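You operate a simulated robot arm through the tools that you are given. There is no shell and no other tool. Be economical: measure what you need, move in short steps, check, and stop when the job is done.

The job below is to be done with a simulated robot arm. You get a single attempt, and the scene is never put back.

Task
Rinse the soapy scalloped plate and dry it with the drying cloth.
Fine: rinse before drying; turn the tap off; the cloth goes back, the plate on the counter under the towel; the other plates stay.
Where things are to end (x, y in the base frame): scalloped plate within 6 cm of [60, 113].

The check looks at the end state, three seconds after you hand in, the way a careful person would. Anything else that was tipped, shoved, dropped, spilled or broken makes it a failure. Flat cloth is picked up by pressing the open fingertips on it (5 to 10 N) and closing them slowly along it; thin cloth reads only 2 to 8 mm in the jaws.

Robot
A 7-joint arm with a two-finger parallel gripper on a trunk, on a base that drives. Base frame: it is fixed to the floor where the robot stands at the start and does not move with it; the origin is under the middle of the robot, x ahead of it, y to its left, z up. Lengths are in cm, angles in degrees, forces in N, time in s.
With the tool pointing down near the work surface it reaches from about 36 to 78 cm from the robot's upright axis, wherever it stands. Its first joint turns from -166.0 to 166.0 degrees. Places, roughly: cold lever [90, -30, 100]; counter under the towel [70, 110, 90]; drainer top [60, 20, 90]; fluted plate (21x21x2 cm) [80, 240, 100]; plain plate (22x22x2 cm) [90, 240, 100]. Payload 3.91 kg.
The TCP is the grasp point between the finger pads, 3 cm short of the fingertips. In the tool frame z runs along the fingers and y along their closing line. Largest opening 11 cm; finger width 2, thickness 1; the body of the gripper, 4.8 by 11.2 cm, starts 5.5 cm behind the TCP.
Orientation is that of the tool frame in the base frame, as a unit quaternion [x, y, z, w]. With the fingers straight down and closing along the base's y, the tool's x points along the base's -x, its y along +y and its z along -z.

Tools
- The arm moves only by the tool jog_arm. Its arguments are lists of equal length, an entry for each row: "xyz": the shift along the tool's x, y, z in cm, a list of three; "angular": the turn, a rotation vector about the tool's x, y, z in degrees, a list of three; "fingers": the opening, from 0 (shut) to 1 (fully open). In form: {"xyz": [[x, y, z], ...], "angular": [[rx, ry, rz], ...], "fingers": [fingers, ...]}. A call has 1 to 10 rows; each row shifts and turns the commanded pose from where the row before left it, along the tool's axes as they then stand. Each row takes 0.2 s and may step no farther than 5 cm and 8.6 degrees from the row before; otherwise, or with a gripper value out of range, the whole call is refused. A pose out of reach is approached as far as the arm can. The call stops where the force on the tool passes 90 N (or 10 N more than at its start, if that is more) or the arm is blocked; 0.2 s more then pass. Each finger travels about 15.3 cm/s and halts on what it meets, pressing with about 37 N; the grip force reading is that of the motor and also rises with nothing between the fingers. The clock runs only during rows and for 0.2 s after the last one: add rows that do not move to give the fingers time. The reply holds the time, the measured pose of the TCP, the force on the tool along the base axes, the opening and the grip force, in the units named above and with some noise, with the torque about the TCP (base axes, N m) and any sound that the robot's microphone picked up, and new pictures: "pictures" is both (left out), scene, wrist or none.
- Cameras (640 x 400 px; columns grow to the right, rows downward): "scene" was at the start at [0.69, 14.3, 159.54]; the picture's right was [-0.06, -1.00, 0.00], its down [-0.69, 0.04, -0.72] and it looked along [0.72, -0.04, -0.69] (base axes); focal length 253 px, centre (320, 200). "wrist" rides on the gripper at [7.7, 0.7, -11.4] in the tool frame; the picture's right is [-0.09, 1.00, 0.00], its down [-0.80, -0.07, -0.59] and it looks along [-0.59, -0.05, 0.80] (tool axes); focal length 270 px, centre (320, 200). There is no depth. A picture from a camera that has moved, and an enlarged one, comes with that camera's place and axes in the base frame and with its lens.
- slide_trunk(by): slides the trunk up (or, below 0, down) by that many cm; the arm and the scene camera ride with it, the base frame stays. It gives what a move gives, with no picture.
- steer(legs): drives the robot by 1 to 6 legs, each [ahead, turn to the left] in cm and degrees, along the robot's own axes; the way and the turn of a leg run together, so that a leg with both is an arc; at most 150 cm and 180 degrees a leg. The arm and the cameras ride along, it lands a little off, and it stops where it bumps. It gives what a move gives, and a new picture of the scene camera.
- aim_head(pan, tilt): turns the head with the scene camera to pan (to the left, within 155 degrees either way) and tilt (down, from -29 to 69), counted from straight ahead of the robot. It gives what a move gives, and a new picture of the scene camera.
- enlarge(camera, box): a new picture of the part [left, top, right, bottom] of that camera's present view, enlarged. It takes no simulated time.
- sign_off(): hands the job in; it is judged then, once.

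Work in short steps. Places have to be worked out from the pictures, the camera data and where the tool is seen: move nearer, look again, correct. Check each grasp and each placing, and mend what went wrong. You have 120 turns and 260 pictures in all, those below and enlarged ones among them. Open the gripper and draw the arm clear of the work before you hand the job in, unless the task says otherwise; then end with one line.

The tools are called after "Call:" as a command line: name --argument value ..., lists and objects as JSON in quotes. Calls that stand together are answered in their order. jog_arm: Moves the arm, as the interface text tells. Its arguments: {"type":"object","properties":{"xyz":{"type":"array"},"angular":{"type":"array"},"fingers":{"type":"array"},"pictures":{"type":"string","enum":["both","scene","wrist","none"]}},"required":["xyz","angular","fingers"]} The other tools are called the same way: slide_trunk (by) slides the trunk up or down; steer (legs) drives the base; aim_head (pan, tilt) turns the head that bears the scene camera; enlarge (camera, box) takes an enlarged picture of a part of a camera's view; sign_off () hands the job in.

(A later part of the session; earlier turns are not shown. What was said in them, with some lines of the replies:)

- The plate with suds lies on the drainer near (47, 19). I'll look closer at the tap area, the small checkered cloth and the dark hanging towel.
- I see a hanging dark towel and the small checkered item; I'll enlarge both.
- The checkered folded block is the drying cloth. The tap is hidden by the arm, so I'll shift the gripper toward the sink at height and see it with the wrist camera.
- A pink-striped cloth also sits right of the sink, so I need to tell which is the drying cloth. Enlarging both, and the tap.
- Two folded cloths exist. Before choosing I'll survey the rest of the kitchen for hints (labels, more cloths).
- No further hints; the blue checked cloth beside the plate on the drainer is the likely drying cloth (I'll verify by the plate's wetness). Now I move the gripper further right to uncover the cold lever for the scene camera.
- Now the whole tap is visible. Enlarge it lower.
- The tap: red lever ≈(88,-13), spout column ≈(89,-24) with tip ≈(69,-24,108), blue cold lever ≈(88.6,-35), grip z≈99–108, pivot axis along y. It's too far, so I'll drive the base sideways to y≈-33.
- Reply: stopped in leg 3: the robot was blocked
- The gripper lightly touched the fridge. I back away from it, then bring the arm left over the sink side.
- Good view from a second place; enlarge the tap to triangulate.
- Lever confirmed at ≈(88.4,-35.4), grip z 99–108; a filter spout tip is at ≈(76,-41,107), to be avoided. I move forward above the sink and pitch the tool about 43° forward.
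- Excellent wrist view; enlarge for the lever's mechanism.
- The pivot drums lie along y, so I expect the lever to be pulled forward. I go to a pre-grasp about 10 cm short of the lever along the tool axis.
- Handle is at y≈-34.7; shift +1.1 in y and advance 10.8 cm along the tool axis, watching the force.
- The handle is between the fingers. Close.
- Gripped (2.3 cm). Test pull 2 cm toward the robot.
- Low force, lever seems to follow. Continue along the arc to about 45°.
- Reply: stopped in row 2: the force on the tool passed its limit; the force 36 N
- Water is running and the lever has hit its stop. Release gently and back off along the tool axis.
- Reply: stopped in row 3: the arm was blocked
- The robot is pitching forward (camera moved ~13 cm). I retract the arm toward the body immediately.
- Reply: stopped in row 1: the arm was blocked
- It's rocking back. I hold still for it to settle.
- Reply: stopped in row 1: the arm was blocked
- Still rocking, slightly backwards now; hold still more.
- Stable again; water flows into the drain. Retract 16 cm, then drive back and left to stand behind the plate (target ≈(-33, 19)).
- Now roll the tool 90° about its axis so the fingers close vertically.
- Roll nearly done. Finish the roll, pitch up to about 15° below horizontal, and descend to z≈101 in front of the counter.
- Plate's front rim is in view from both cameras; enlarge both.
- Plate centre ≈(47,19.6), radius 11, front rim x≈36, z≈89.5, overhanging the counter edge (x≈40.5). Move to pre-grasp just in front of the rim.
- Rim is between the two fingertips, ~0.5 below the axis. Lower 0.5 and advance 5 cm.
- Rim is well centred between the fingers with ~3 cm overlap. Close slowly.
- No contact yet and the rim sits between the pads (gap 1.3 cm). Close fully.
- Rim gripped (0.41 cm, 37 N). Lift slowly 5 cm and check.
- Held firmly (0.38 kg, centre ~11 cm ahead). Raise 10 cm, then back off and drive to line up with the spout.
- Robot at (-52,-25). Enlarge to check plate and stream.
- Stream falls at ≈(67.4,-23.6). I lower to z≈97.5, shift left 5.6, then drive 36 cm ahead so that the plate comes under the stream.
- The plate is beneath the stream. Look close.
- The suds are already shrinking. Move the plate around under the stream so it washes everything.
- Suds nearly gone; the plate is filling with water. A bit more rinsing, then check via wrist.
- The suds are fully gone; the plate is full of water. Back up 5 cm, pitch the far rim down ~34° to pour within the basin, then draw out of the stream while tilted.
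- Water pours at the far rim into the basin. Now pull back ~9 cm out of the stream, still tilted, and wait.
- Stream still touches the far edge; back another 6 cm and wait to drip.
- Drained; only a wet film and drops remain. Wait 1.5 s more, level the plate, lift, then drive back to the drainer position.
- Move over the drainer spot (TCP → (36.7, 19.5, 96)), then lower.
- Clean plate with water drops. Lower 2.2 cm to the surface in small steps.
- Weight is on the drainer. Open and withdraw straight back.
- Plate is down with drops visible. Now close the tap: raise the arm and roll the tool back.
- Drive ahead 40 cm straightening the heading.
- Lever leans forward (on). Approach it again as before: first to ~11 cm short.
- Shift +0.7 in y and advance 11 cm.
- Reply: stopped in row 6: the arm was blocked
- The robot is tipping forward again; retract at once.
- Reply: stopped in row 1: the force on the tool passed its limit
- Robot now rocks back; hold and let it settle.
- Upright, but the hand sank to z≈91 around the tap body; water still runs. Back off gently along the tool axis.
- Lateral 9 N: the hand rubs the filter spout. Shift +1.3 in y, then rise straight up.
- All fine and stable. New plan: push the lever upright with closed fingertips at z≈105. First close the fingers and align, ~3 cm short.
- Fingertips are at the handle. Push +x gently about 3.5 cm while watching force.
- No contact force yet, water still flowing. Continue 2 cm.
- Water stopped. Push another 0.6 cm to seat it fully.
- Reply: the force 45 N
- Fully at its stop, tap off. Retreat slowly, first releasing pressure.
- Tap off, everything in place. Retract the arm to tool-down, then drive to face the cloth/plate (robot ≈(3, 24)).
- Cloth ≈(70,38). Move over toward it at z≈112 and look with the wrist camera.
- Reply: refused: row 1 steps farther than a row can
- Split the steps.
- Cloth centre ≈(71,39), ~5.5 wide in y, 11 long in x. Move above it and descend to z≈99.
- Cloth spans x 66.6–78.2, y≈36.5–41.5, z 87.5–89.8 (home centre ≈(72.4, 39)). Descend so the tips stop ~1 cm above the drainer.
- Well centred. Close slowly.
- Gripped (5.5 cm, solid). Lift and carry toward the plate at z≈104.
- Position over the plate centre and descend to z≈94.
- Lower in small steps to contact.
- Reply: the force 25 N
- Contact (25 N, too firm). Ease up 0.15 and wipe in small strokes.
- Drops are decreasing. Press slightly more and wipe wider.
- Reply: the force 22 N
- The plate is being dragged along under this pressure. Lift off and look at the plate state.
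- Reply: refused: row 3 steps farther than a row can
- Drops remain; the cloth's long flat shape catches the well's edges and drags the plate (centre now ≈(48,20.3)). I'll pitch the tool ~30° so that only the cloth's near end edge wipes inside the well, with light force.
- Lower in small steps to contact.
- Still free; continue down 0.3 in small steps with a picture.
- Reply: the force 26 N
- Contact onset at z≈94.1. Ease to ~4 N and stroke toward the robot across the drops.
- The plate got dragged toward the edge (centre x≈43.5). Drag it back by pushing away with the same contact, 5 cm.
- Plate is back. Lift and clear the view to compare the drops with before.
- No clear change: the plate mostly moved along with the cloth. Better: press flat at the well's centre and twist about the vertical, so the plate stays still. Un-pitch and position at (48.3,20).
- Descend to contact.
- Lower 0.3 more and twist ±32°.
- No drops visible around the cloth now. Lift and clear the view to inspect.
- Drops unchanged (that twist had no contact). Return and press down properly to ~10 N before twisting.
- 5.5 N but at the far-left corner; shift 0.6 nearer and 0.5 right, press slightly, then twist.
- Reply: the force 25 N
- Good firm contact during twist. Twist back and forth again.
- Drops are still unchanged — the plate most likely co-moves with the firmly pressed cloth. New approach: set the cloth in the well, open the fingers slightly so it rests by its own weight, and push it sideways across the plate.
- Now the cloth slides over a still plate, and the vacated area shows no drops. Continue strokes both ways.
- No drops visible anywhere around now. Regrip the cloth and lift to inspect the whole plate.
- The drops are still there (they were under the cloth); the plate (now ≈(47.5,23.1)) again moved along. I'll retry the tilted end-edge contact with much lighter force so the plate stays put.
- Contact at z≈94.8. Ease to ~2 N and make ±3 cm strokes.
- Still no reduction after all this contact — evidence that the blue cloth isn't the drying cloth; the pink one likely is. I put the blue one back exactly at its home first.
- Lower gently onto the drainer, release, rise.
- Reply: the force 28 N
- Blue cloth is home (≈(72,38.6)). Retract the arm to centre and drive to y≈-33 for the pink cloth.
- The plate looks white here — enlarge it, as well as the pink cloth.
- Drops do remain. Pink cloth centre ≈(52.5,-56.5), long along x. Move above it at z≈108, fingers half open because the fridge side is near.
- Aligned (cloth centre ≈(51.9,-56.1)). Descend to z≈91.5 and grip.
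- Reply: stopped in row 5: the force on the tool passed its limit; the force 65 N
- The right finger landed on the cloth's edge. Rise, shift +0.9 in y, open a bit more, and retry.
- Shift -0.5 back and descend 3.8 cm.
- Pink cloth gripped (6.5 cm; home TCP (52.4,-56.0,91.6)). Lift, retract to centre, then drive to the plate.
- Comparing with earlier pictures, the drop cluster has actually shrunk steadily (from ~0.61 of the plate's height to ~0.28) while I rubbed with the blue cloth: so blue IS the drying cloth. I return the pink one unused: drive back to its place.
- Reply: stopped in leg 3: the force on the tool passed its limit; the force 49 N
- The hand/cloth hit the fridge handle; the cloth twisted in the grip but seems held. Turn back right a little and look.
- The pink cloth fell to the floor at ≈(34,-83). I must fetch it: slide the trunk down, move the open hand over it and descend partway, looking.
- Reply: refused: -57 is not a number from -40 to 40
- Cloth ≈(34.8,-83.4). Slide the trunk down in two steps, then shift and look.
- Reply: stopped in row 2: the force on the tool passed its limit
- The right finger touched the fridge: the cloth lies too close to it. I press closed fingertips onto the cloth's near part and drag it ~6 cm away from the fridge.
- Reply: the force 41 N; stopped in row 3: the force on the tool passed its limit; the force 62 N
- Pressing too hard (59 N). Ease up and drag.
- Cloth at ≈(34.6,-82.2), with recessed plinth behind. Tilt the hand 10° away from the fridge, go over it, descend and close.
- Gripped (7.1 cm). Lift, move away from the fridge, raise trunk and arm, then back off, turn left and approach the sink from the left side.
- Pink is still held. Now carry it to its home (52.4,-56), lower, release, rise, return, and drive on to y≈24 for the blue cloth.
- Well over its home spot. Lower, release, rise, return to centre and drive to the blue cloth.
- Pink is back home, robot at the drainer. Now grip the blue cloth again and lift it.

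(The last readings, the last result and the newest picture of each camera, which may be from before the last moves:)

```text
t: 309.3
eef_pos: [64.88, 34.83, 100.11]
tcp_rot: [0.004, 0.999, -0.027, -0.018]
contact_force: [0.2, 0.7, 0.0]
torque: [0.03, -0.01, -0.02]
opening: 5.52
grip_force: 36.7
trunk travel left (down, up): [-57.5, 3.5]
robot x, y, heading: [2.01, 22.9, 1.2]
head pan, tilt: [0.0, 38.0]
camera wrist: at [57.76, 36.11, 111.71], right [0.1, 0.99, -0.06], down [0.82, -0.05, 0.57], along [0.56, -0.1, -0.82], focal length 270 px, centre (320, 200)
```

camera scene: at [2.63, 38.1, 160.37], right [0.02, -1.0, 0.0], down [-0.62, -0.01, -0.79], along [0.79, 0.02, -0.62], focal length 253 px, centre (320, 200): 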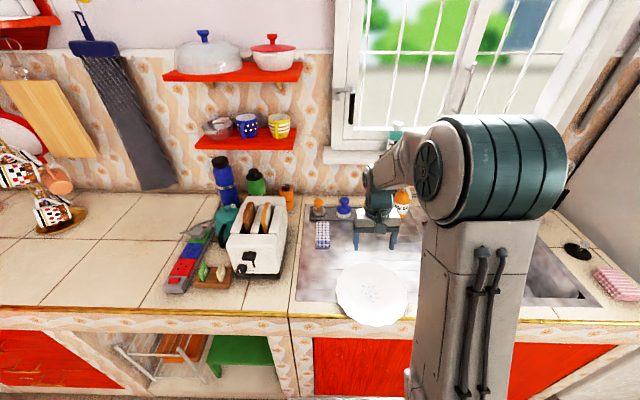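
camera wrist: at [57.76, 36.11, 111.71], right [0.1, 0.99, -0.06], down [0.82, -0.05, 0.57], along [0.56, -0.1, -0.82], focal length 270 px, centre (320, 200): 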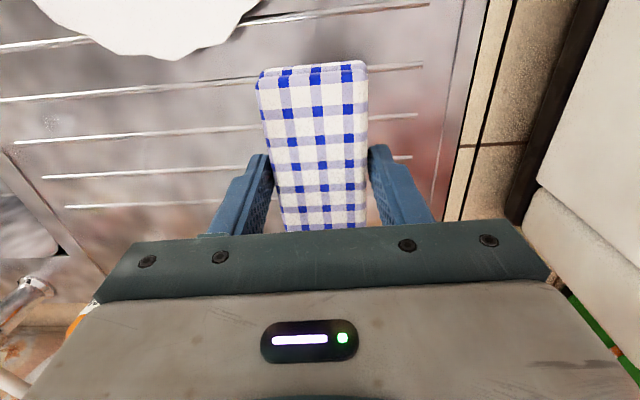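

Gripped. Now move over the plate, make contact, and rub with repeated strokes in several batches (compensating the small tool tilt).

Call:
jog_arm --xyz '[[3.4, -2.18, 0], [3.4, -2.18, 0], [3.4, -2.18, 0], [3.4, -2.18, 0], [3.4, -2.18, 0], [0, 0, 4], [0, 0, 3], [0, 0, 1.5], [0, 0, 0.25], [0, 0, 0]]' --angular '[[0, 0, 0], [0, 0, 0], [0, 0, 0], [0, 0, 0], [0, 0, 0], [0, 0, 0], [0, 0, 0], [0, 0, 0], [0, 0, 0], [0, 0, 0]]' --fingers '[0.3, 0.3, 0.3, 0.3, 0.3, 0.3, 0.3, 0.3, 0.3, 0.3]' --pictures "none"

Call:
jog_arm --xyz '[[0, 0, 0.08], [0, 1, -0.05], [0, 1, -0.05], [0, -1, 0.05], [0, -1, 0.05], [0, -1, 0.05], [0, -1, 0.05], [0, 1, -0.05], [0, 1, -0.05], [0, 0, 0]]' --angular '[[0, 0, 0], [0, 0, 0], [0, 0, 0], [0, 0, 0], [0, 0, 0], [0, 0, 0], [0, 0, 0], [0, 0, 0], [0, 0, 0], [0, 0, 0]]' --fingers '[0.3, 0.3, 0.3, 0.3, 0.3, 0.3, 0.3, 0.3, 0.3, 0.3]' --pictures "none"

Call:
jog_arm --xyz '[[0, 0, 0.08], [0, 1.5, -0.08], [0, 1.5, -0.08], [0, -1.5, 0.08], [0, -1.5, 0.08], [0, -1.5, 0.08], [0, -1.5, 0.08], [0, 1.5, -0.08], [0, 1.5, -0.08], [0, 0, 0]]' --angular '[[0, 0, 0], [0, 0, 0], [0, 0, 0], [0, 0, 0], [0, 0, 0], [0, 0, 0], [0, 0, 0], [0, 0, 0], [0, 0, 0], [0, 0, 0]]' --fingers '[0.3, 0.3, 0.3, 0.3, 0.3, 0.3, 0.3, 0.3, 0.3, 0.3]' --pictures "none"

Call:
jog_arm --xyz '[[0, 0, 0.06], [0, 1.5, -0.08], [0, 1.5, -0.08], [0, -1.5, 0.08], [0, -1.5, 0.08], [0, -1.5, 0.08], [0, -1.5, 0.08], [0, 1.5, -0.08], [0, 1.5, -0.08], [0, 0, 0]]' --angular '[[0, 0, 0], [0, 0, 0], [0, 0, 0], [0, 0, 0], [0, 0, 0], [0, 0, 0], [0, 0, 0], [0, 0, 0], [0, 0, 0], [0, 0, 0]]' --fingers '[0.3, 0.3, 0.3, 0.3, 0.3, 0.3, 0.3, 0.3, 0.3, 0.3]' --pictures "none"

Call:
jog_arm --xyz '[[0, 0, -2.5], [-2, 2, -3], [-3.5, 3, -1], [-3.5, 3, 0], [0, 0, 0]]' --angular '[[0, 0, 0], [0, 0, 0], [0, 0, 0], [0, 0, 0], [0, 0, 0]]' --fingers '[0.3, 0.3, 0.3, 0.3, 0.3]' --pictures "none"

Call:
enlarge --camera "scene" --box '[320, 240, 420, 330]'

```text
t: 311.5
eef_pos: [47.63, 23.79, 92.88]
tcp_rot: [0.005, 0.999, -0.027, -0.017]
contact_force: [0.5, 0.3, -0.2]
torque: [0.01, 0.0, -0.01]
opening: 5.5
grip_force: 36.4
trunk travel left (down, up): [-57.5, 3.5]
robot x, y, heading: [1.81, 23.33, 1.2]
head pan, tilt: [0.0, 38.0]
```

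```text
t: 313.7
eef_pos: [47.69, 23.75, 92.58]
tcp_rot: [0.005, 0.999, -0.027, -0.018]
contact_force: [-0.4, 0.9, 0.4]
torque: [-0.03, 0.0, 0.01]
opening: 5.5
grip_force: 36.8
trunk travel left (down, up): [-57.5, 3.5]
robot x, y, heading: [1.68, 23.7, 1.2]
head pan, tilt: [0.0, 38.0]
```

```text
t: 315.9
eef_pos: [47.6, 23.69, 92.44]
tcp_rot: [0.004, 0.999, -0.027, -0.017]
contact_force: [-1.1, -2.5, 9.1]
torque: [0.09, -0.14, 0.01]
opening: 5.51
grip_force: 37.5
trunk travel left (down, up): [-57.5, 3.5]
robot x, y, heading: [2.23, 23.47, 1.0]
head pan, tilt: [0.0, 38.0]
```

```text
t: 318.1
eef_pos: [47.52, 23.71, 92.41]
tcp_rot: [0.005, 0.999, -0.027, -0.019]
contact_force: [-0.9, 0.3, -1.1]
torque: [-0.02, 0.0, 0.01]
opening: 5.48
grip_force: 36.7
trunk travel left (down, up): [-57.5, 3.5]
robot x, y, heading: [1.84, 23.18, 1.2]
head pan, tilt: [0.0, 38.0]
```

```text
t: 319.3
eef_pos: [56.79, 32.17, 98.35]
tcp_rot: [0.005, 0.999, -0.027, -0.018]
contact_force: [0.6, 0.3, -0.9]
torque: [-0.01, -0.01, -0.01]
opening: 5.48
grip_force: 37.3
trunk travel left (down, up): [-57.5, 3.5]
robot x, y, heading: [1.53, 23.28, 1.1]
head pan, tilt: [0.0, 38.0]
```

```text
4.44 times, centred on (370, 285) of scene
camera zoom: at [2.61, 38.11, 160.37], right [0.02, -1.0, 0.0], down [-0.62, -0.01, -0.79], along [0.79, 0.02, -0.62], focal length 1124 px, centre (98, -178)
```

zoom: 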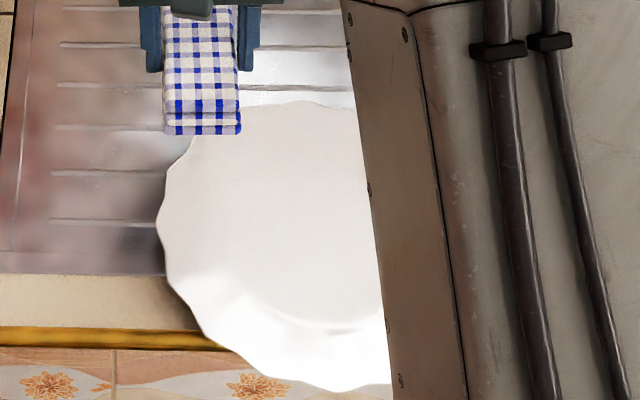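

The plate is dry — no drops left. Now return the blue cloth home, retract, drive back, and put the tool in the horizontal plate-grasp orientation.

Call:
jog_arm --xyz '[[-3.85, 1.68, 0], [-3.85, 1.68, 0], [-3.85, 1.68, 0], [-3.85, 1.68, 0], [0, 0, 3], [0, 0, 2], [0, 0, 0.45], [0, 0, 0], [0, 0, 0], [0, 0, 0]]' --angular '[[0, 0, 0], [0, 0, 0], [0, 0, 0], [0, 0, 0], [0, 0, 0], [0, 0, 0], [0, 0, 0], [0, 0, 0], [0, 0, 0], [0, 0, 0]]' --fingers '[0.3, 0.3, 0.3, 0.3, 0.3, 0.3, 0.3, 0.55, 0.75, 0.75]' --pictures "none"

Call:
jog_arm --xyz '[[0, 0, -3], [0, 0, -4.5], [0, 0, -4.5], [0, 0, -4.5], [0, 0, -4.5], [4, -2.8, 0], [4, -2.8, 0], [4, -2.8, 0], [4, -2.8, 0], [4, -2.8, 0]]' --angular '[[0, 0, 0], [0, 0, 0], [0, 0, 0], [0, 0, 0], [0, 0, 0], [0, 0, 0], [0, 0, 0], [0, 0, 0], [0, 0, 0], [0, 0, 0]]' --fingers '[0.75, 0.75, 0.75, 0.75, 0.75, 0.75, 0.75, 0.75, 0.6, 0.5]' --pictures "none"

Call:
steer --legs '[[0, -1.2], [-38, 0]]'

Call:
jog_arm --xyz '[[0, 0, 0], [0, 0, 0], [0, 0, 0], [0, 0, 0], [0, 0, 0], [0, 0, 0], [0, 0, 0], [0, 0, 0]]' --angular '[[0, -8.5, 0], [0, -8.5, 0], [0, -8.5, 0], [0, -8.5, 0], [0, -8.5, 0], [0, -8.5, 0], [0, -8.5, 0], [0, 0, 0]]' --fingers '[0.5, 0.5, 0.5, 0.5, 0.5, 0.5, 0.5, 0.5]' --pictures "none"

Call:
jog_arm --xyz '[[0, 0, 0], [0, 0, 0], [0, 0, 0], [0, 0, 0], [0, 0, 0], [0, 0, 0], [0, 0, 0], [0, 0, 0], [0, 0, 0], [0, 0, 0]]' --angular '[[0, 0, 8.6], [0, 0, 8.6], [0, 0, 8.6], [0, 0, 8.6], [0, 0, 8.6], [0, 0, 8.6], [0, 0, 8.6], [0, 0, 8.6], [0, 0, 8.6], [0, 0, 8.6]]' --fingers '[0.5, 0.5, 0.5, 0.5, 0.5, 0.5, 0.5, 0.5, 0.5, 0.5]' --pictures "none"

Call:
jog_arm --xyz '[[0, 0, 0], [0, 0, 0], [0, 0, 0], [0, 0, 0]]' --angular '[[0, 0, 4], [-8.2, 0, 0], [-8.2, 0, 0], [0, 0, 0]]' --fingers '[0.4, 0.4, 0.4, 0.4]' --pictures "scene"

Call:
enlarge --camera "scene" --box '[300, 160, 440, 260]'

```text
t: 321.5
eef_pos: [72.1, 38.34, 91.76]
tcp_rot: [0.004, 0.999, -0.027, -0.018]
contact_force: [-0.3, 0.7, -0.3]
torque: [0.0, -0.02, 0.02]
opening: 8.25
grip_force: 0.1
trunk travel left (down, up): [-57.5, 3.5]
robot x, y, heading: [1.8, 23.2, 1.4]
head pan, tilt: [0.0, 38.0]
```

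```text
t: 323.7
eef_pos: [52.52, 25.73, 114.3]
tcp_rot: [0.005, 1.0, -0.026, -0.016]
contact_force: [0.5, 0.5, 0.7]
torque: [0.02, 0.01, 0.01]
opening: 5.5
grip_force: 0.0
trunk travel left (down, up): [-57.5, 3.5]
robot x, y, heading: [2.22, 23.12, 1.3]
head pan, tilt: [0.0, 38.0]
```

```text
t: 326.5
eef_pos: [14.61, 24.7, 114.32]
tcp_rot: [0.015, 0.999, -0.027, -0.018]
contact_force: [0.0, -0.9, 0.0]
torque: [-0.02, -0.06, -0.02]
opening: 5.52
grip_force: 0.0
trunk travel left (down, up): [-57.5, 3.5]
robot x, y, heading: [-36.18, 23.34, -0.3]
head pan, tilt: [0.0, 38.0]
camera scene: at [-35.2, 38.15, 160.37], right [0.0, -1.0, 0.0], down [-0.62, 0.0, -0.79], along [0.79, 0.0, -0.62], focal length 253 px, centre (320, 200)
```

scene: 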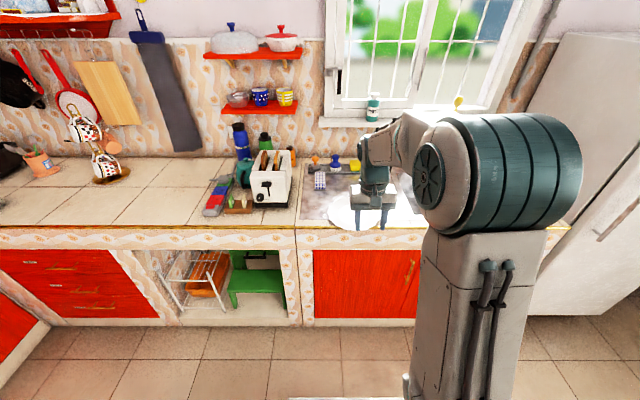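

```text
t: 328.3
eef_pos: [14.61, 23.81, 114.11]
tcp_rot: [0.009, 0.904, -0.052, 0.423]
contact_force: [0.3, -0.5, -0.1]
torque: [-0.01, -0.03, 0.0]
opening: 5.51
grip_force: 0.1
out of reach, approached as far as the arm can: row 6, 7
trunk travel left (down, up): [-57.5, 3.5]
robot x, y, heading: [-36.27, 23.4, -0.2]
head pan, tilt: [0.0, 38.0]
```

```text
t: 330.5
eef_pos: [14.71, 23.85, 114.7]
tcp_rot: [0.6, 0.673, 0.243, 0.359]
contact_force: [-0.1, 0.4, 0.5]
torque: [-0.02, 0.0, 0.02]
opening: 5.47
grip_force: 0.1
out of reach, approached as far as the arm can: row 6
trunk travel left (down, up): [-57.5, 3.5]
robot x, y, heading: [-35.95, 23.3, -0.2]
head pan, tilt: [0.0, 38.0]
```

```text
t: 331.5
eef_pos: [15.1, 23.82, 115.0]
tcp_rot: [0.566, 0.608, 0.347, 0.436]
contact_force: [-0.6, -0.4, -0.5]
torque: [0.02, -0.02, -0.01]
opening: 4.39
grip_force: 0.1
out of reach, approached as far as the arm can: row 3
trunk travel left (down, up): [-57.5, 3.5]
robot x, y, heading: [-36.03, 23.27, -0.1]
head pan, tilt: [0.0, 38.0]
camera scene: at [-35.13, 38.11, 160.38], right [0.0, -1.0, 0.0], down [-0.62, 0.0, -0.79], along [0.79, 0.0, -0.62], focal length 253 px, centre (320, 200)
```

scene: 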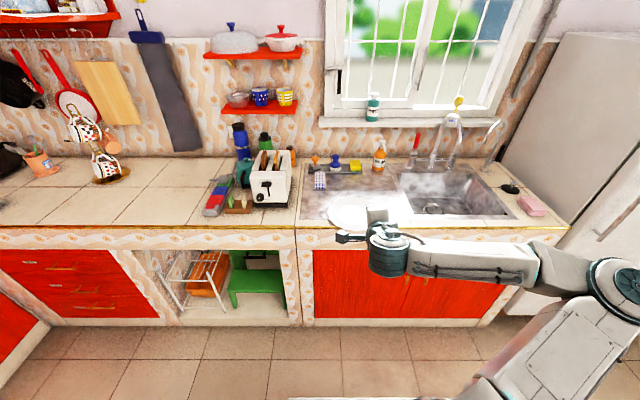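

```text
4.00 times, centred on (370, 210) of scene
camera zoom: at [-35.13, 38.11, 160.38], right [0.0, -1.0, 0.0], down [-0.62, 0.0, -0.79], along [0.79, 0.0, -0.62], focal length 1012 px, centre (120, 160)
```

zoom: 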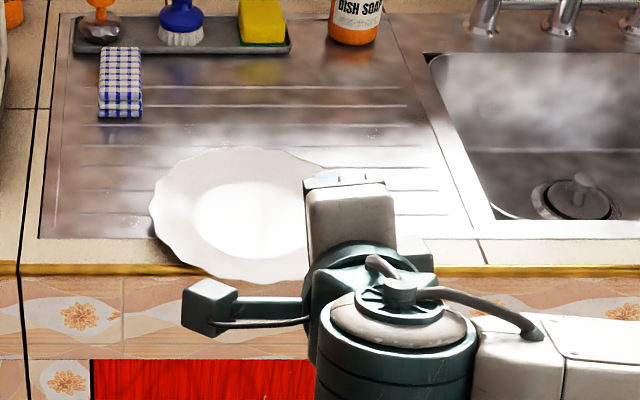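

Blue cloth is home and the plate dry. Bring the horizontal gripper near the plate's front rim.

Call:
jog_arm --xyz '[[0, 0, 4], [0, 0, 4], [0, 0, 3.5], [0, -3.3, 2], [0, -3.3, 2], [0, -3.3, 2], [0, -3.3, 2], [0, -3.3, 2], [0, 0, 0]]' --angular '[[0, 0, 0], [0, 0, 0], [0, 0, 0], [0, 0, 0], [0, 0, 0], [0, 0, 0], [0, 0, 0], [0, 0, 0], [0, 0, 0]]' --fingers '[0.4, 0.4, 0.4, 0.4, 0.4, 0.4, 0.4, 0.4, 0.4]' --pictures "wrist"

```text
t: 333.5
eef_pos: [30.01, 16.36, 100.56]
tcp_rot: [0.564, 0.615, 0.341, 0.433]
contact_force: [0.1, 0.0, 0.2]
torque: [-0.02, 0.01, 0.0]
opening: 4.39
grip_force: 0.1
out of reach, approached as far as the arm can: row 5, 6, 7, 8
trunk travel left (down, up): [-57.5, 3.5]
robot x, y, heading: [-36.08, 23.44, 0.1]
head pan, tilt: [0.0, 38.0]
camera wrist: at [19.96, 24.74, 104.44], right [0.4, 0.04, 0.92], down [-0.58, -0.76, 0.29], along [0.71, -0.65, -0.28], focal length 270 px, centre (320, 200)
```

wrist: 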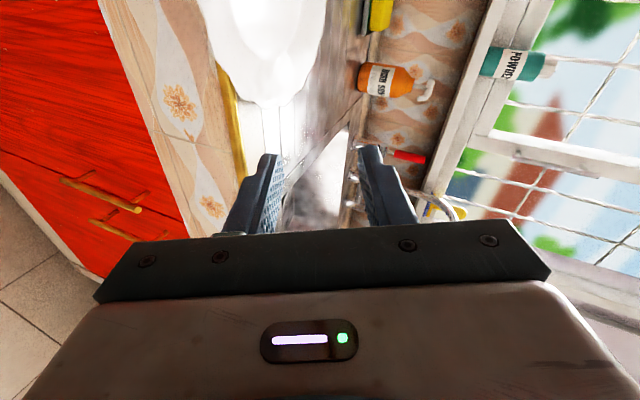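

The arm ended in an awkward branch and cannot reach. I undo the orientation moves, go forward/up, and redo them farther out where they worked before.

Call:
jog_arm --xyz '[[0, 3.3, -2], [0, 3.3, -2], [0, 3.3, -2], [0, 3.3, -2], [0, 3.3, -2], [0, 0, -4], [0, 0, -4], [0, 0, -3.5]]' --angular '[[0, 0, 0], [0, 0, 0], [0, 0, 0], [0, 0, 0], [0, 0, 0], [0, 0, 0], [0, 0, 0], [0, 0, 0]]' --fingers '[0.4, 0.4, 0.4, 0.4, 0.4, 0.4, 0.4, 0.4]' --pictures "none"

Call:
jog_arm --xyz '[[0, 0, 0], [0, 0, 0], [0, 0, 0], [0, 0, 0], [0, 0, 0], [0, 0, 0], [0, 0, 0], [0, 0, 0], [0, 0, 0], [0, 0, 0]]' --angular '[[8.2, 0, 0], [8.2, 0, 0], [0, 0, -4], [0, 0, -8.6], [0, 0, -8.6], [0, 0, -8.6], [0, 0, -8.6], [0, 0, -8.6], [0, 0, -8.6], [0, 0, -8.6]]' --fingers '[0.4, 0.4, 0.4, 0.4, 0.4, 0.4, 0.4, 0.4, 0.4, 0.4]' --pictures "none"

Call:
jog_arm --xyz '[[0, 0, 0], [0, 0, 0], [0, 0, 0], [0, 0, 0], [0, 0, 0], [0, 0, 0], [0, 0, 0], [0, 0, 0], [0, 0, 0], [0, 0, 0]]' --angular '[[0, 0, -8.6], [0, 0, -8.6], [0, 0, -8.6], [0, 8.5, 0], [0, 8.5, 0], [0, 8.5, 0], [0, 8.5, 0], [0, 8.5, 0], [0, 8.5, 0], [0, 8.5, 0]]' --fingers '[0.4, 0.4, 0.4, 0.4, 0.4, 0.4, 0.4, 0.4, 0.4, 0.4]' --pictures "none"

Call:
jog_arm --xyz '[[0, 0, 0], [0, 0, -4.5], [0, 0, -4.5], [-4, 0, 0], [-4, 0, 0], [-4, 0, 0], [0, 0, 0]]' --angular '[[-3, 0, 0], [0, 0, 0], [0, 0, 0], [0, 0, 0], [0, 0, 0], [0, 0, 0], [0, 0, 0]]' --fingers '[0.4, 0.4, 0.4, 0.4, 0.4, 0.4, 0.4]' --pictures "none"

Call:
jog_arm --xyz '[[0, 0, 0], [0, 0, 0], [0, 0, 0], [0, 0, 0], [0, 0, 0], [0, 0, 0], [0, 0, 0], [0, 0, 0]]' --angular '[[0, -8.6, 0], [0, -8.6, 0], [0, -8.6, 0], [0, -8.6, 0], [0, -8.6, 0], [0, -8.6, 0], [0, -8.6, 0], [0, 0, 0]]' --fingers '[0.4, 0.4, 0.4, 0.4, 0.4, 0.4, 0.4, 0.4]' --pictures "none"

Call:
jog_arm --xyz '[[0, 0, 0], [0, 0, 0], [0, 0, 0], [0, 0, 0], [0, 0, 0], [0, 0, 0], [0, 0, 0], [0, 0, 0], [0, 0, 0], [0, 0, 0]]' --angular '[[0, 0, 8.6], [0, 0, 8.6], [0, 0, 8.6], [0, 0, 8.6], [0, 0, 8.6], [0, 0, 8.6], [0, 0, 8.6], [0, 0, 8.6], [0, 0, 8.6], [0, 0, 8.6]]' --fingers '[0.4, 0.4, 0.4, 0.4, 0.4, 0.4, 0.4, 0.4, 0.4, 0.4]' --pictures "none"

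Call:
jog_arm --xyz '[[0, 0, 0], [0, 0, 0], [0, 0, 0], [0, -4.2, 1.1], [0, -4.2, 1.1], [0, -4.2, 1.1], [0, -4.2, 1.1], [0, -4.2, 1.1], [0, -4.2, 1.1], [0, 0, 0]]' --angular '[[0, 0, 4], [-8.2, 0, 0], [-8.2, 0, 0], [0, 0, 0], [0, 0, 0], [0, 0, 0], [0, 0, 0], [0, 0, 0], [0, 0, 0], [0, 0, 0]]' --fingers '[0.4, 0.4, 0.4, 0.4, 0.4, 0.4, 0.4, 0.4, 0.4, 0.4]' --pictures "both"

```text
t: 335.3
eef_pos: [16.21, 19.88, 124.0]
tcp_rot: [0.566, 0.608, 0.346, 0.436]
contact_force: [-0.3, 0.3, 0.5]
torque: [0.0, 0.0, 0.01]
opening: 4.4
grip_force: 0.1
trunk travel left (down, up): [-57.5, 3.5]
robot x, y, heading: [-36.43, 23.22, -0.0]
head pan, tilt: [0.0, 38.0]
```

```text
t: 337.5
eef_pos: [16.41, 19.7, 123.96]
tcp_rot: [0.181, 0.883, 0.031, 0.433]
contact_force: [0.2, -0.2, -0.4]
torque: [0.0, -0.01, -0.02]
opening: 4.4
grip_force: 0.1
trunk travel left (down, up): [-57.5, 3.5]
robot x, y, heading: [-36.5, 23.29, 0.2]
head pan, tilt: [0.0, 38.0]
```

```text
t: 339.7
eef_pos: [16.42, 19.82, 123.83]
tcp_rot: [0.016, 0.995, -0.068, -0.077]
contact_force: [0.0, -1.1, 0.3]
torque: [0.0, 0.02, -0.02]
opening: 4.42
grip_force: 0.1
trunk travel left (down, up): [-57.5, 3.5]
robot x, y, heading: [-36.0, 23.34, -0.1]
head pan, tilt: [0.0, 38.0]
```

```text
t: 341.3
eef_pos: [28.41, 20.04, 131.15]
tcp_rot: [0.017, 0.996, -0.041, -0.073]
contact_force: [0.8, 0.0, -1.1]
torque: [-0.03, 0.02, -0.01]
opening: 4.39
grip_force: 0.1
out of reach, approached as far as the arm can: row 6
trunk travel left (down, up): [-57.5, 3.5]
robot x, y, heading: [-36.24, 23.34, -0.2]
head pan, tilt: [0.0, 38.0]
```

```text
t: 343.1
eef_pos: [28.55, 19.94, 130.97]
tcp_rot: [-0.007, 0.899, -0.045, 0.436]
contact_force: [0.8, -0.4, 0.6]
torque: [0.02, 0.04, 0.01]
opening: 4.38
grip_force: 0.0
trunk travel left (down, up): [-57.5, 3.5]
robot x, y, heading: [-36.43, 23.32, -0.3]
head pan, tilt: [0.0, 38.0]
```

```text
t: 345.3
eef_pos: [28.54, 20.09, 131.07]
tcp_rot: [0.609, 0.661, 0.265, 0.35]
contact_force: [-0.5, -1.0, 0.6]
torque: [0.01, -0.01, 0.01]
opening: 4.4
grip_force: 0.0
trunk travel left (down, up): [-57.5, 3.5]
robot x, y, heading: [-36.32, 23.77, -0.2]
head pan, tilt: [0.0, 38.0]
```

```text
t: 347.5
eef_pos: [25.26, 17.97, 105.12]
tcp_rot: [0.575, 0.594, 0.366, 0.427]
contact_force: [0.2, -0.1, -0.1]
torque: [0.01, -0.04, 0.02]
opening: 4.4
grip_force: 0.0
trunk travel left (down, up): [-57.5, 3.5]
robot x, y, heading: [-36.3, 23.38, -0.2]
head pan, tilt: [0.0, 38.0]
camera scene: at [-35.15, 38.15, 160.37], right [0.0, -1.0, 0.0], down [-0.62, 0.0, -0.79], along [0.79, 0.0, -0.62], focal length 253 px, centre (320, 200)
camera wrist: at [15.17, 26.23, 109.33], right [0.37, -0.02, 0.93], down [-0.6, -0.77, 0.22], along [0.71, -0.64, -0.29], focal length 270 px, centre (320, 200)
5 turns are left
```

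scene: 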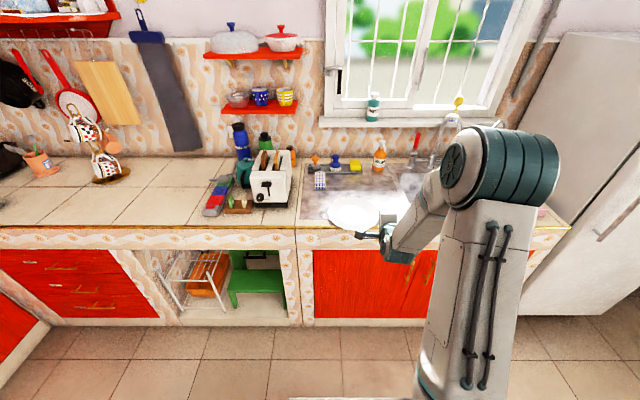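
wrist: 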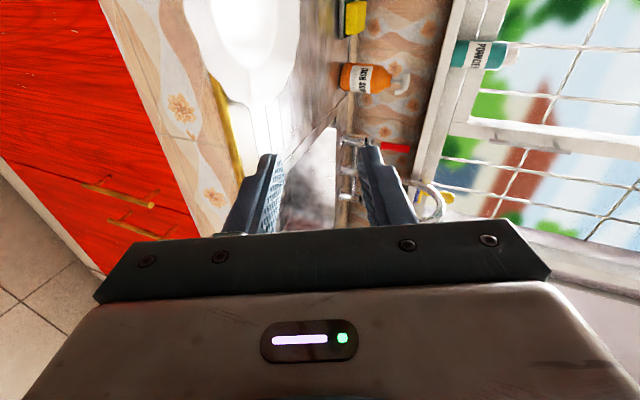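

Good branch again; 5 turns left. Straighten the tool, approach the rim as before (TCP → (36.4, 24, 88.8)), close and lift.

Call:
jog_arm --xyz '[[0, 0, 0], [0, 0, 0], [2, -4.2, 1.1], [2, -4.2, 1.1], [2, -4.2, 1.1], [0, -0.1, 3.4], [0, -0.1, 3.4], [0, 0, 0]]' --angular '[[-6.5, 3.2, 0], [0, 0, 5], [0, 0, 0], [0, 0, 0], [0, 0, 0], [0, 0, 0], [0, 0, 0], [0, 0, 0]]' --fingers '[0.4, 0.4, 0.4, 0.4, 0.4, 0.4, 0.4, 0.4]' --pictures "none"

Call:
jog_arm --xyz '[[0, 0, 1.5], [0, 0, 1.5], [0, 0, 1.2], [0, 0, 0.7], [0, 0, 0]]' --angular '[[0, 0, 0], [0, 0, 0], [0, 0, 0], [0, 0, 0], [0, 0, 0]]' --fingers '[0.4, 0.4, 0.4, 0.4, 0.4]' --pictures "wrist"

Call:
jog_arm --xyz '[[0, 0, 0], [0, 0, 0], [0, 0, 0], [0, 0, 0], [0, 0, 0], [0, 0, 0], [0, 0, 0]]' --angular '[[0, 0, 0], [0, 0, 0], [0, 0, 0], [0, 0, 0], [0, 0, 0], [0, 0, 0], [0, 0, 0]]' --fingers '[0.3, 0.2, 0.12, 0.06, 0, 0, 0]' --pictures "none"

Call:
jog_arm --xyz '[[0, 1.2, -0.32], [0, 2.4, -0.65], [0, 2.4, -0.65], [0, 2.4, -0.65], [0, 2.4, -0.65], [0, 2.4, -0.65], [0, 0, 0]]' --angular '[[0, 0, 0], [0, 0, 0], [0, 0, 0], [0, 0, 0], [0, 0, 0], [0, 0, 0], [0, 0, 0]]' --fingers '[0, 0, 0, 0, 0, 0, 0]' --pictures "both"

```text
t: 349.3
eef_pos: [31.59, 24.15, 90.34]
tcp_rot: [0.566, 0.56, 0.432, 0.423]
contact_force: [-0.3, 0.2, 0.6]
torque: [0.01, 0.02, -0.01]
opening: 4.41
grip_force: 0.1
trunk travel left (down, up): [-57.5, 3.5]
robot x, y, heading: [-36.4, 23.5, -0.1]
head pan, tilt: [0.0, 38.0]
```

```text
t: 350.5
eef_pos: [36.34, 24.23, 88.99]
tcp_rot: [0.566, 0.56, 0.433, 0.423]
contact_force: [-0.4, 0.9, 0.2]
torque: [0.02, -0.01, 0.02]
opening: 4.42
grip_force: 0.0
trunk travel left (down, up): [-57.5, 3.5]
robot x, y, heading: [-36.02, 23.7, -0.3]
head pan, tilt: [0.0, 38.0]
camera wrist: at [25.52, 31.76, 92.8], right [0.27, -0.1, 0.96], down [-0.59, -0.8, 0.08], along [0.76, -0.59, -0.27], focal length 270 px, centre (320, 200)
```

wrist: 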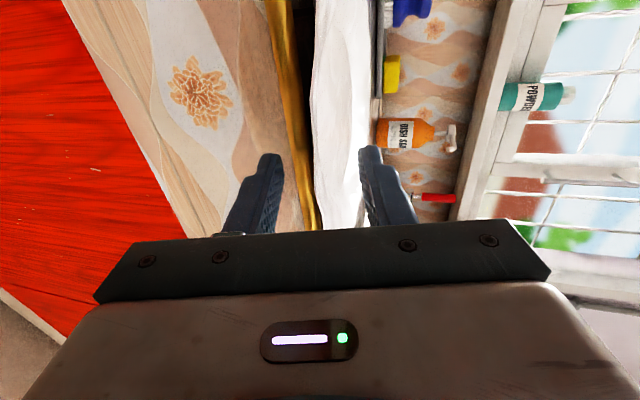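

```text
t: 352.1
eef_pos: [36.31, 24.14, 89.16]
tcp_rot: [0.566, 0.559, 0.433, 0.424]
contact_force: [-0.6, -0.4, 0.7]
torque: [-0.06, -0.38, 0.03]
opening: 0.42
grip_force: 36.9
trunk travel left (down, up): [-57.5, 3.5]
robot x, y, heading: [-35.98, 23.06, -0.2]
head pan, tilt: [0.0, 38.0]
```

```text
t: 353.7
eef_pos: [36.3, 23.99, 102.77]
tcp_rot: [0.566, 0.56, 0.433, 0.423]
contact_force: [-0.1, -0.2, -3.8]
torque: [0.02, 0.45, -0.03]
opening: 0.43
grip_force: 37.3
trunk travel left (down, up): [-57.5, 3.5]
robot x, y, heading: [-36.37, 23.35, 0.1]
head pan, tilt: [0.0, 38.0]
camera scene: at [-35.07, 38.14, 160.37], right [0.0, -1.0, 0.0], down [-0.62, 0.0, -0.79], along [0.79, 0.0, -0.62], focal length 253 px, centre (320, 200)
camera wrist: at [25.51, 31.56, 106.59], right [0.27, -0.1, 0.96], down [-0.59, -0.8, 0.08], along [0.76, -0.59, -0.27], focal length 270 px, centre (320, 200)
4 turns are left
```

scene: 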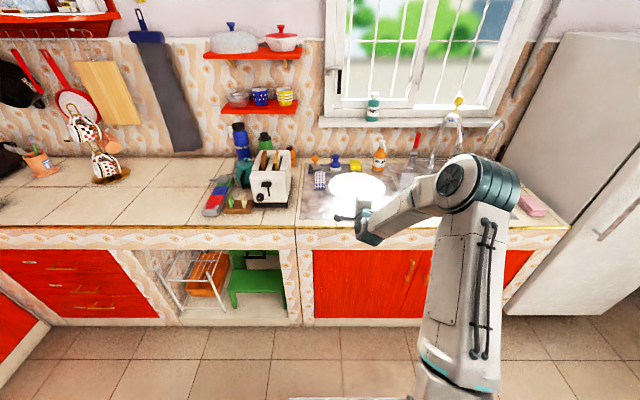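
wrist: 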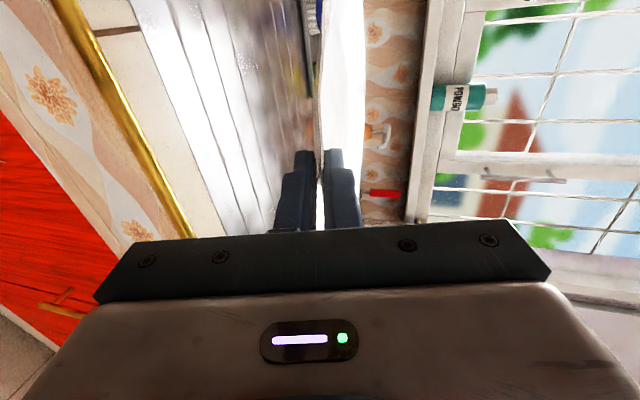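

Plate held well. Drive to the towel area: back off, turn, reverse along y (keeps the plate away from the other counter), turn back and approach.

Call:
steer --legs '[[-25, 0], [0, -90], [-90, 0], [0, 90], [34, 0]]'

Call:
aim_head --pan 0 --tilt 42

Call:
enlarge --camera "scene" --box '[220, 120, 460, 270]'

```text
t: 369.5
eef_pos: [45.85, 116.13, 102.6]
tcp_rot: [0.567, 0.559, 0.433, 0.423]
contact_force: [-0.1, -0.4, -3.9]
torque: [0.03, 0.49, -0.01]
opening: 0.44
grip_force: 37.2
trunk travel left (down, up): [-57.5, 3.5]
robot x, y, heading: [-26.96, 115.91, 0.2]
head pan, tilt: [0.0, 38.0]
camera scene: at [-25.34, 130.46, 160.37], right [0.0, -1.0, 0.0], down [-0.62, 0.0, -0.79], along [0.79, 0.0, -0.62], focal length 253 px, centre (320, 200)
```

scene: 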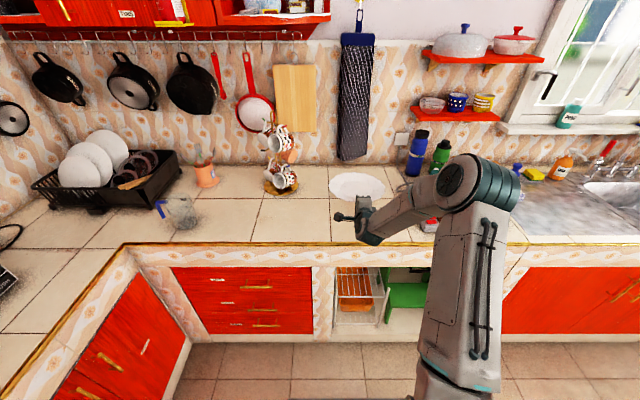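

```text
t: 370.1
eef_pos: [45.87, 116.15, 102.74]
tcp_rot: [0.566, 0.56, 0.432, 0.423]
contact_force: [-0.3, 0.3, -3.2]
torque: [0.0, 0.45, -0.03]
opening: 0.43
grip_force: 36.7
trunk travel left (down, up): [-57.5, 3.5]
robot x, y, heading: [-26.2, 115.56, -0.2]
head pan, tilt: [0.0, 42.0]
camera scene: at [-25.67, 130.46, 159.78], right [0.0, -1.0, 0.0], down [-0.67, 0.0, -0.74], along [0.74, 0.0, -0.67], focal length 253 px, centre (320, 200)
```

scene: 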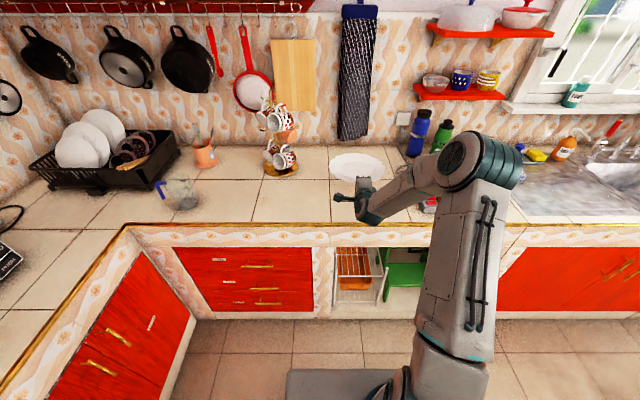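

```text
2.67 times, centred on (340, 195) of scene
camera zoom: at [-25.67, 130.46, 159.78], right [0.0, -1.0, 0.0], down [-0.67, 0.0, -0.74], along [0.74, 0.0, -0.67], focal length 675 px, centre (267, 213)
3 turns are left
```

zoom: 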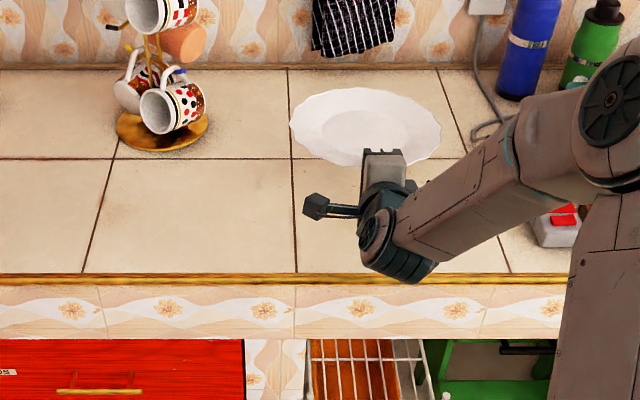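

Plate now over ≈(56.6,116). Shift to ≈(57.3,113.4), lower onto the counter, release, withdraw and retreat.

Call:
jog_arm --xyz '[[-0.65, -2.97, 0.98], [-0.65, -2.97, 0.98], [-0.65, -2.97, 0.98], [-0.65, -2.97, 0.98], [0, -0.4, 0.1], [0, -0.3, 0.08], [0, -0.2, 0.05], [0, 0, 0]]' --angular '[[0, 0, 0], [0, 0, 0], [0, 0, 0], [0, 0, 0], [0, 0, 0], [0, 0, 0], [0, 0, 0], [0, 0, 0]]' --fingers '[0, 0, 0, 0, 0, 0, 0, 0]' --pictures "none"

Call:
jog_arm --xyz '[[0, 0, 0], [0, 0, 0], [0, 0, 0], [0, 0, 0], [0, 0, -1], [0, 0, -1.5], [0, 0, -2.5], [0, 0, -4], [0, 0, -4], [0, 0, 0]]' --angular '[[0, 0, 0], [0, 0, 0], [0, 0, 0], [0, 0, 0], [0, 0, 0], [0, 0, 0], [0, 0, 0], [0, 0, 0], [0, 0, 0], [0, 0, 0]]' --fingers '[0.06, 0.12, 0.2, 0.28, 0.28, 0.28, 0.28, 0.28, 0.3, 0.4]' --pictures "none"

Call:
jog_arm --xyz '[[0, 0, -4], [0, 4, -1.1], [0, 4, -1.1], [0, 4, -1.1], [0, 4, -1.1], [0, 0, 0]]' --angular '[[0, 0, 0], [0, 0, 0], [0, 0, 0], [0, 0, 0], [0, 0, 0], [0, 0, 0]]' --fingers '[0.5, 0.6, 0.8, 1, 1, 1]' --pictures "scene"

Call:
enlarge --camera "scene" --box '[240, 120, 480, 270]'

```text
t: 371.9
eef_pos: [46.45, 113.69, 89.32]
tcp_rot: [0.566, 0.559, 0.432, 0.425]
contact_force: [-0.2, -1.2, -1.0]
torque: [-0.01, 0.13, -0.11]
opening: 0.44
grip_force: 36.8
trunk travel left (down, up): [-57.5, 3.5]
robot x, y, heading: [-26.97, 115.72, -0.4]
head pan, tilt: [0.0, 42.0]
```

```text
t: 374.1
eef_pos: [33.85, 113.8, 92.99]
tcp_rot: [0.566, 0.559, 0.432, 0.424]
contact_force: [-0.1, 0.2, -0.6]
torque: [0.03, -0.02, 0.05]
opening: 4.41
grip_force: 0.0
trunk travel left (down, up): [-57.5, 3.5]
robot x, y, heading: [-26.74, 115.42, -0.3]
head pan, tilt: [0.0, 42.0]
```

```text
t: 375.5
eef_pos: [30.07, 113.36, 110.39]
tcp_rot: [0.567, 0.559, 0.432, 0.424]
contact_force: [1.0, -0.5, 0.0]
torque: [-0.01, -0.01, 0.01]
opening: 11.01
grip_force: 0.0
trunk travel left (down, up): [-57.5, 3.5]
robot x, y, heading: [-26.89, 115.5, -0.2]
head pan, tilt: [0.0, 42.0]
camera scene: at [-25.72, 130.44, 159.78], right [0.0, -1.0, 0.0], down [-0.67, 0.0, -0.74], along [0.74, 0.0, -0.67], focal length 253 px, centre (320, 200)
```

scene: 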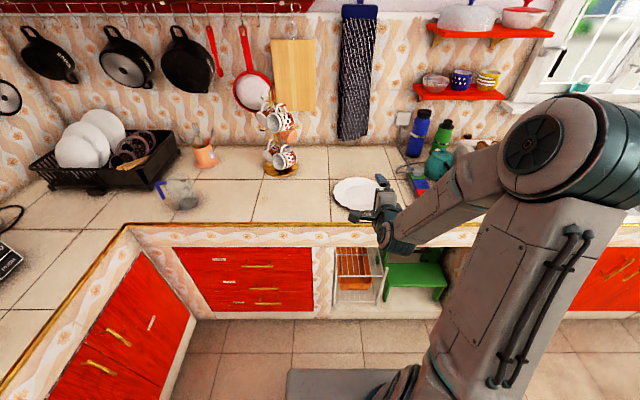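

```text
2.67 times, centred on (360, 195) of scene
camera zoom: at [-25.72, 130.44, 159.78], right [0.0, -1.0, 0.0], down [-0.67, 0.0, -0.74], along [0.74, 0.0, -0.67], focal length 675 px, centre (213, 213)
2 turns are left
```

zoom: 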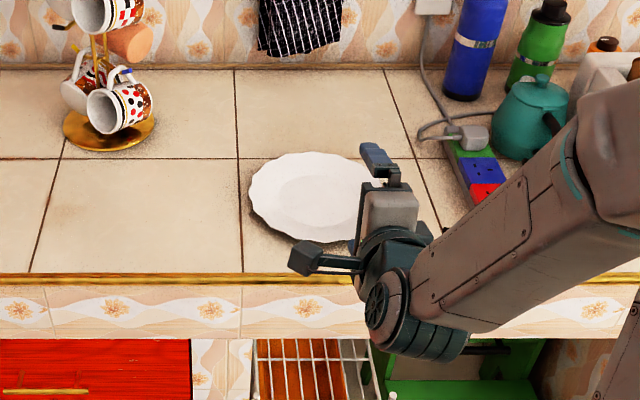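

The plate rests dry on the counter at about (57, 113.5), and the gripper is open and clear of it. The tap is off and both cloths are at their places, so I hand in.

Call:
sign_off

```text
The job is handed in.
```

The scalloped plate is rinsed, dried with the blue checked cloth, and sitting at about (57, 113.5) under the towel; the tap is off and the blue cloth is back on the drainer. Mishaps: I wrongly took the pink cloth from beside the sink as the drying cloth, dropped it on the floor when it caught on the fridge, and put it back in its place without it ever touching the plate. The gripper and the robot also bumped the fridge and the taps along the way, with no damage that I could see.
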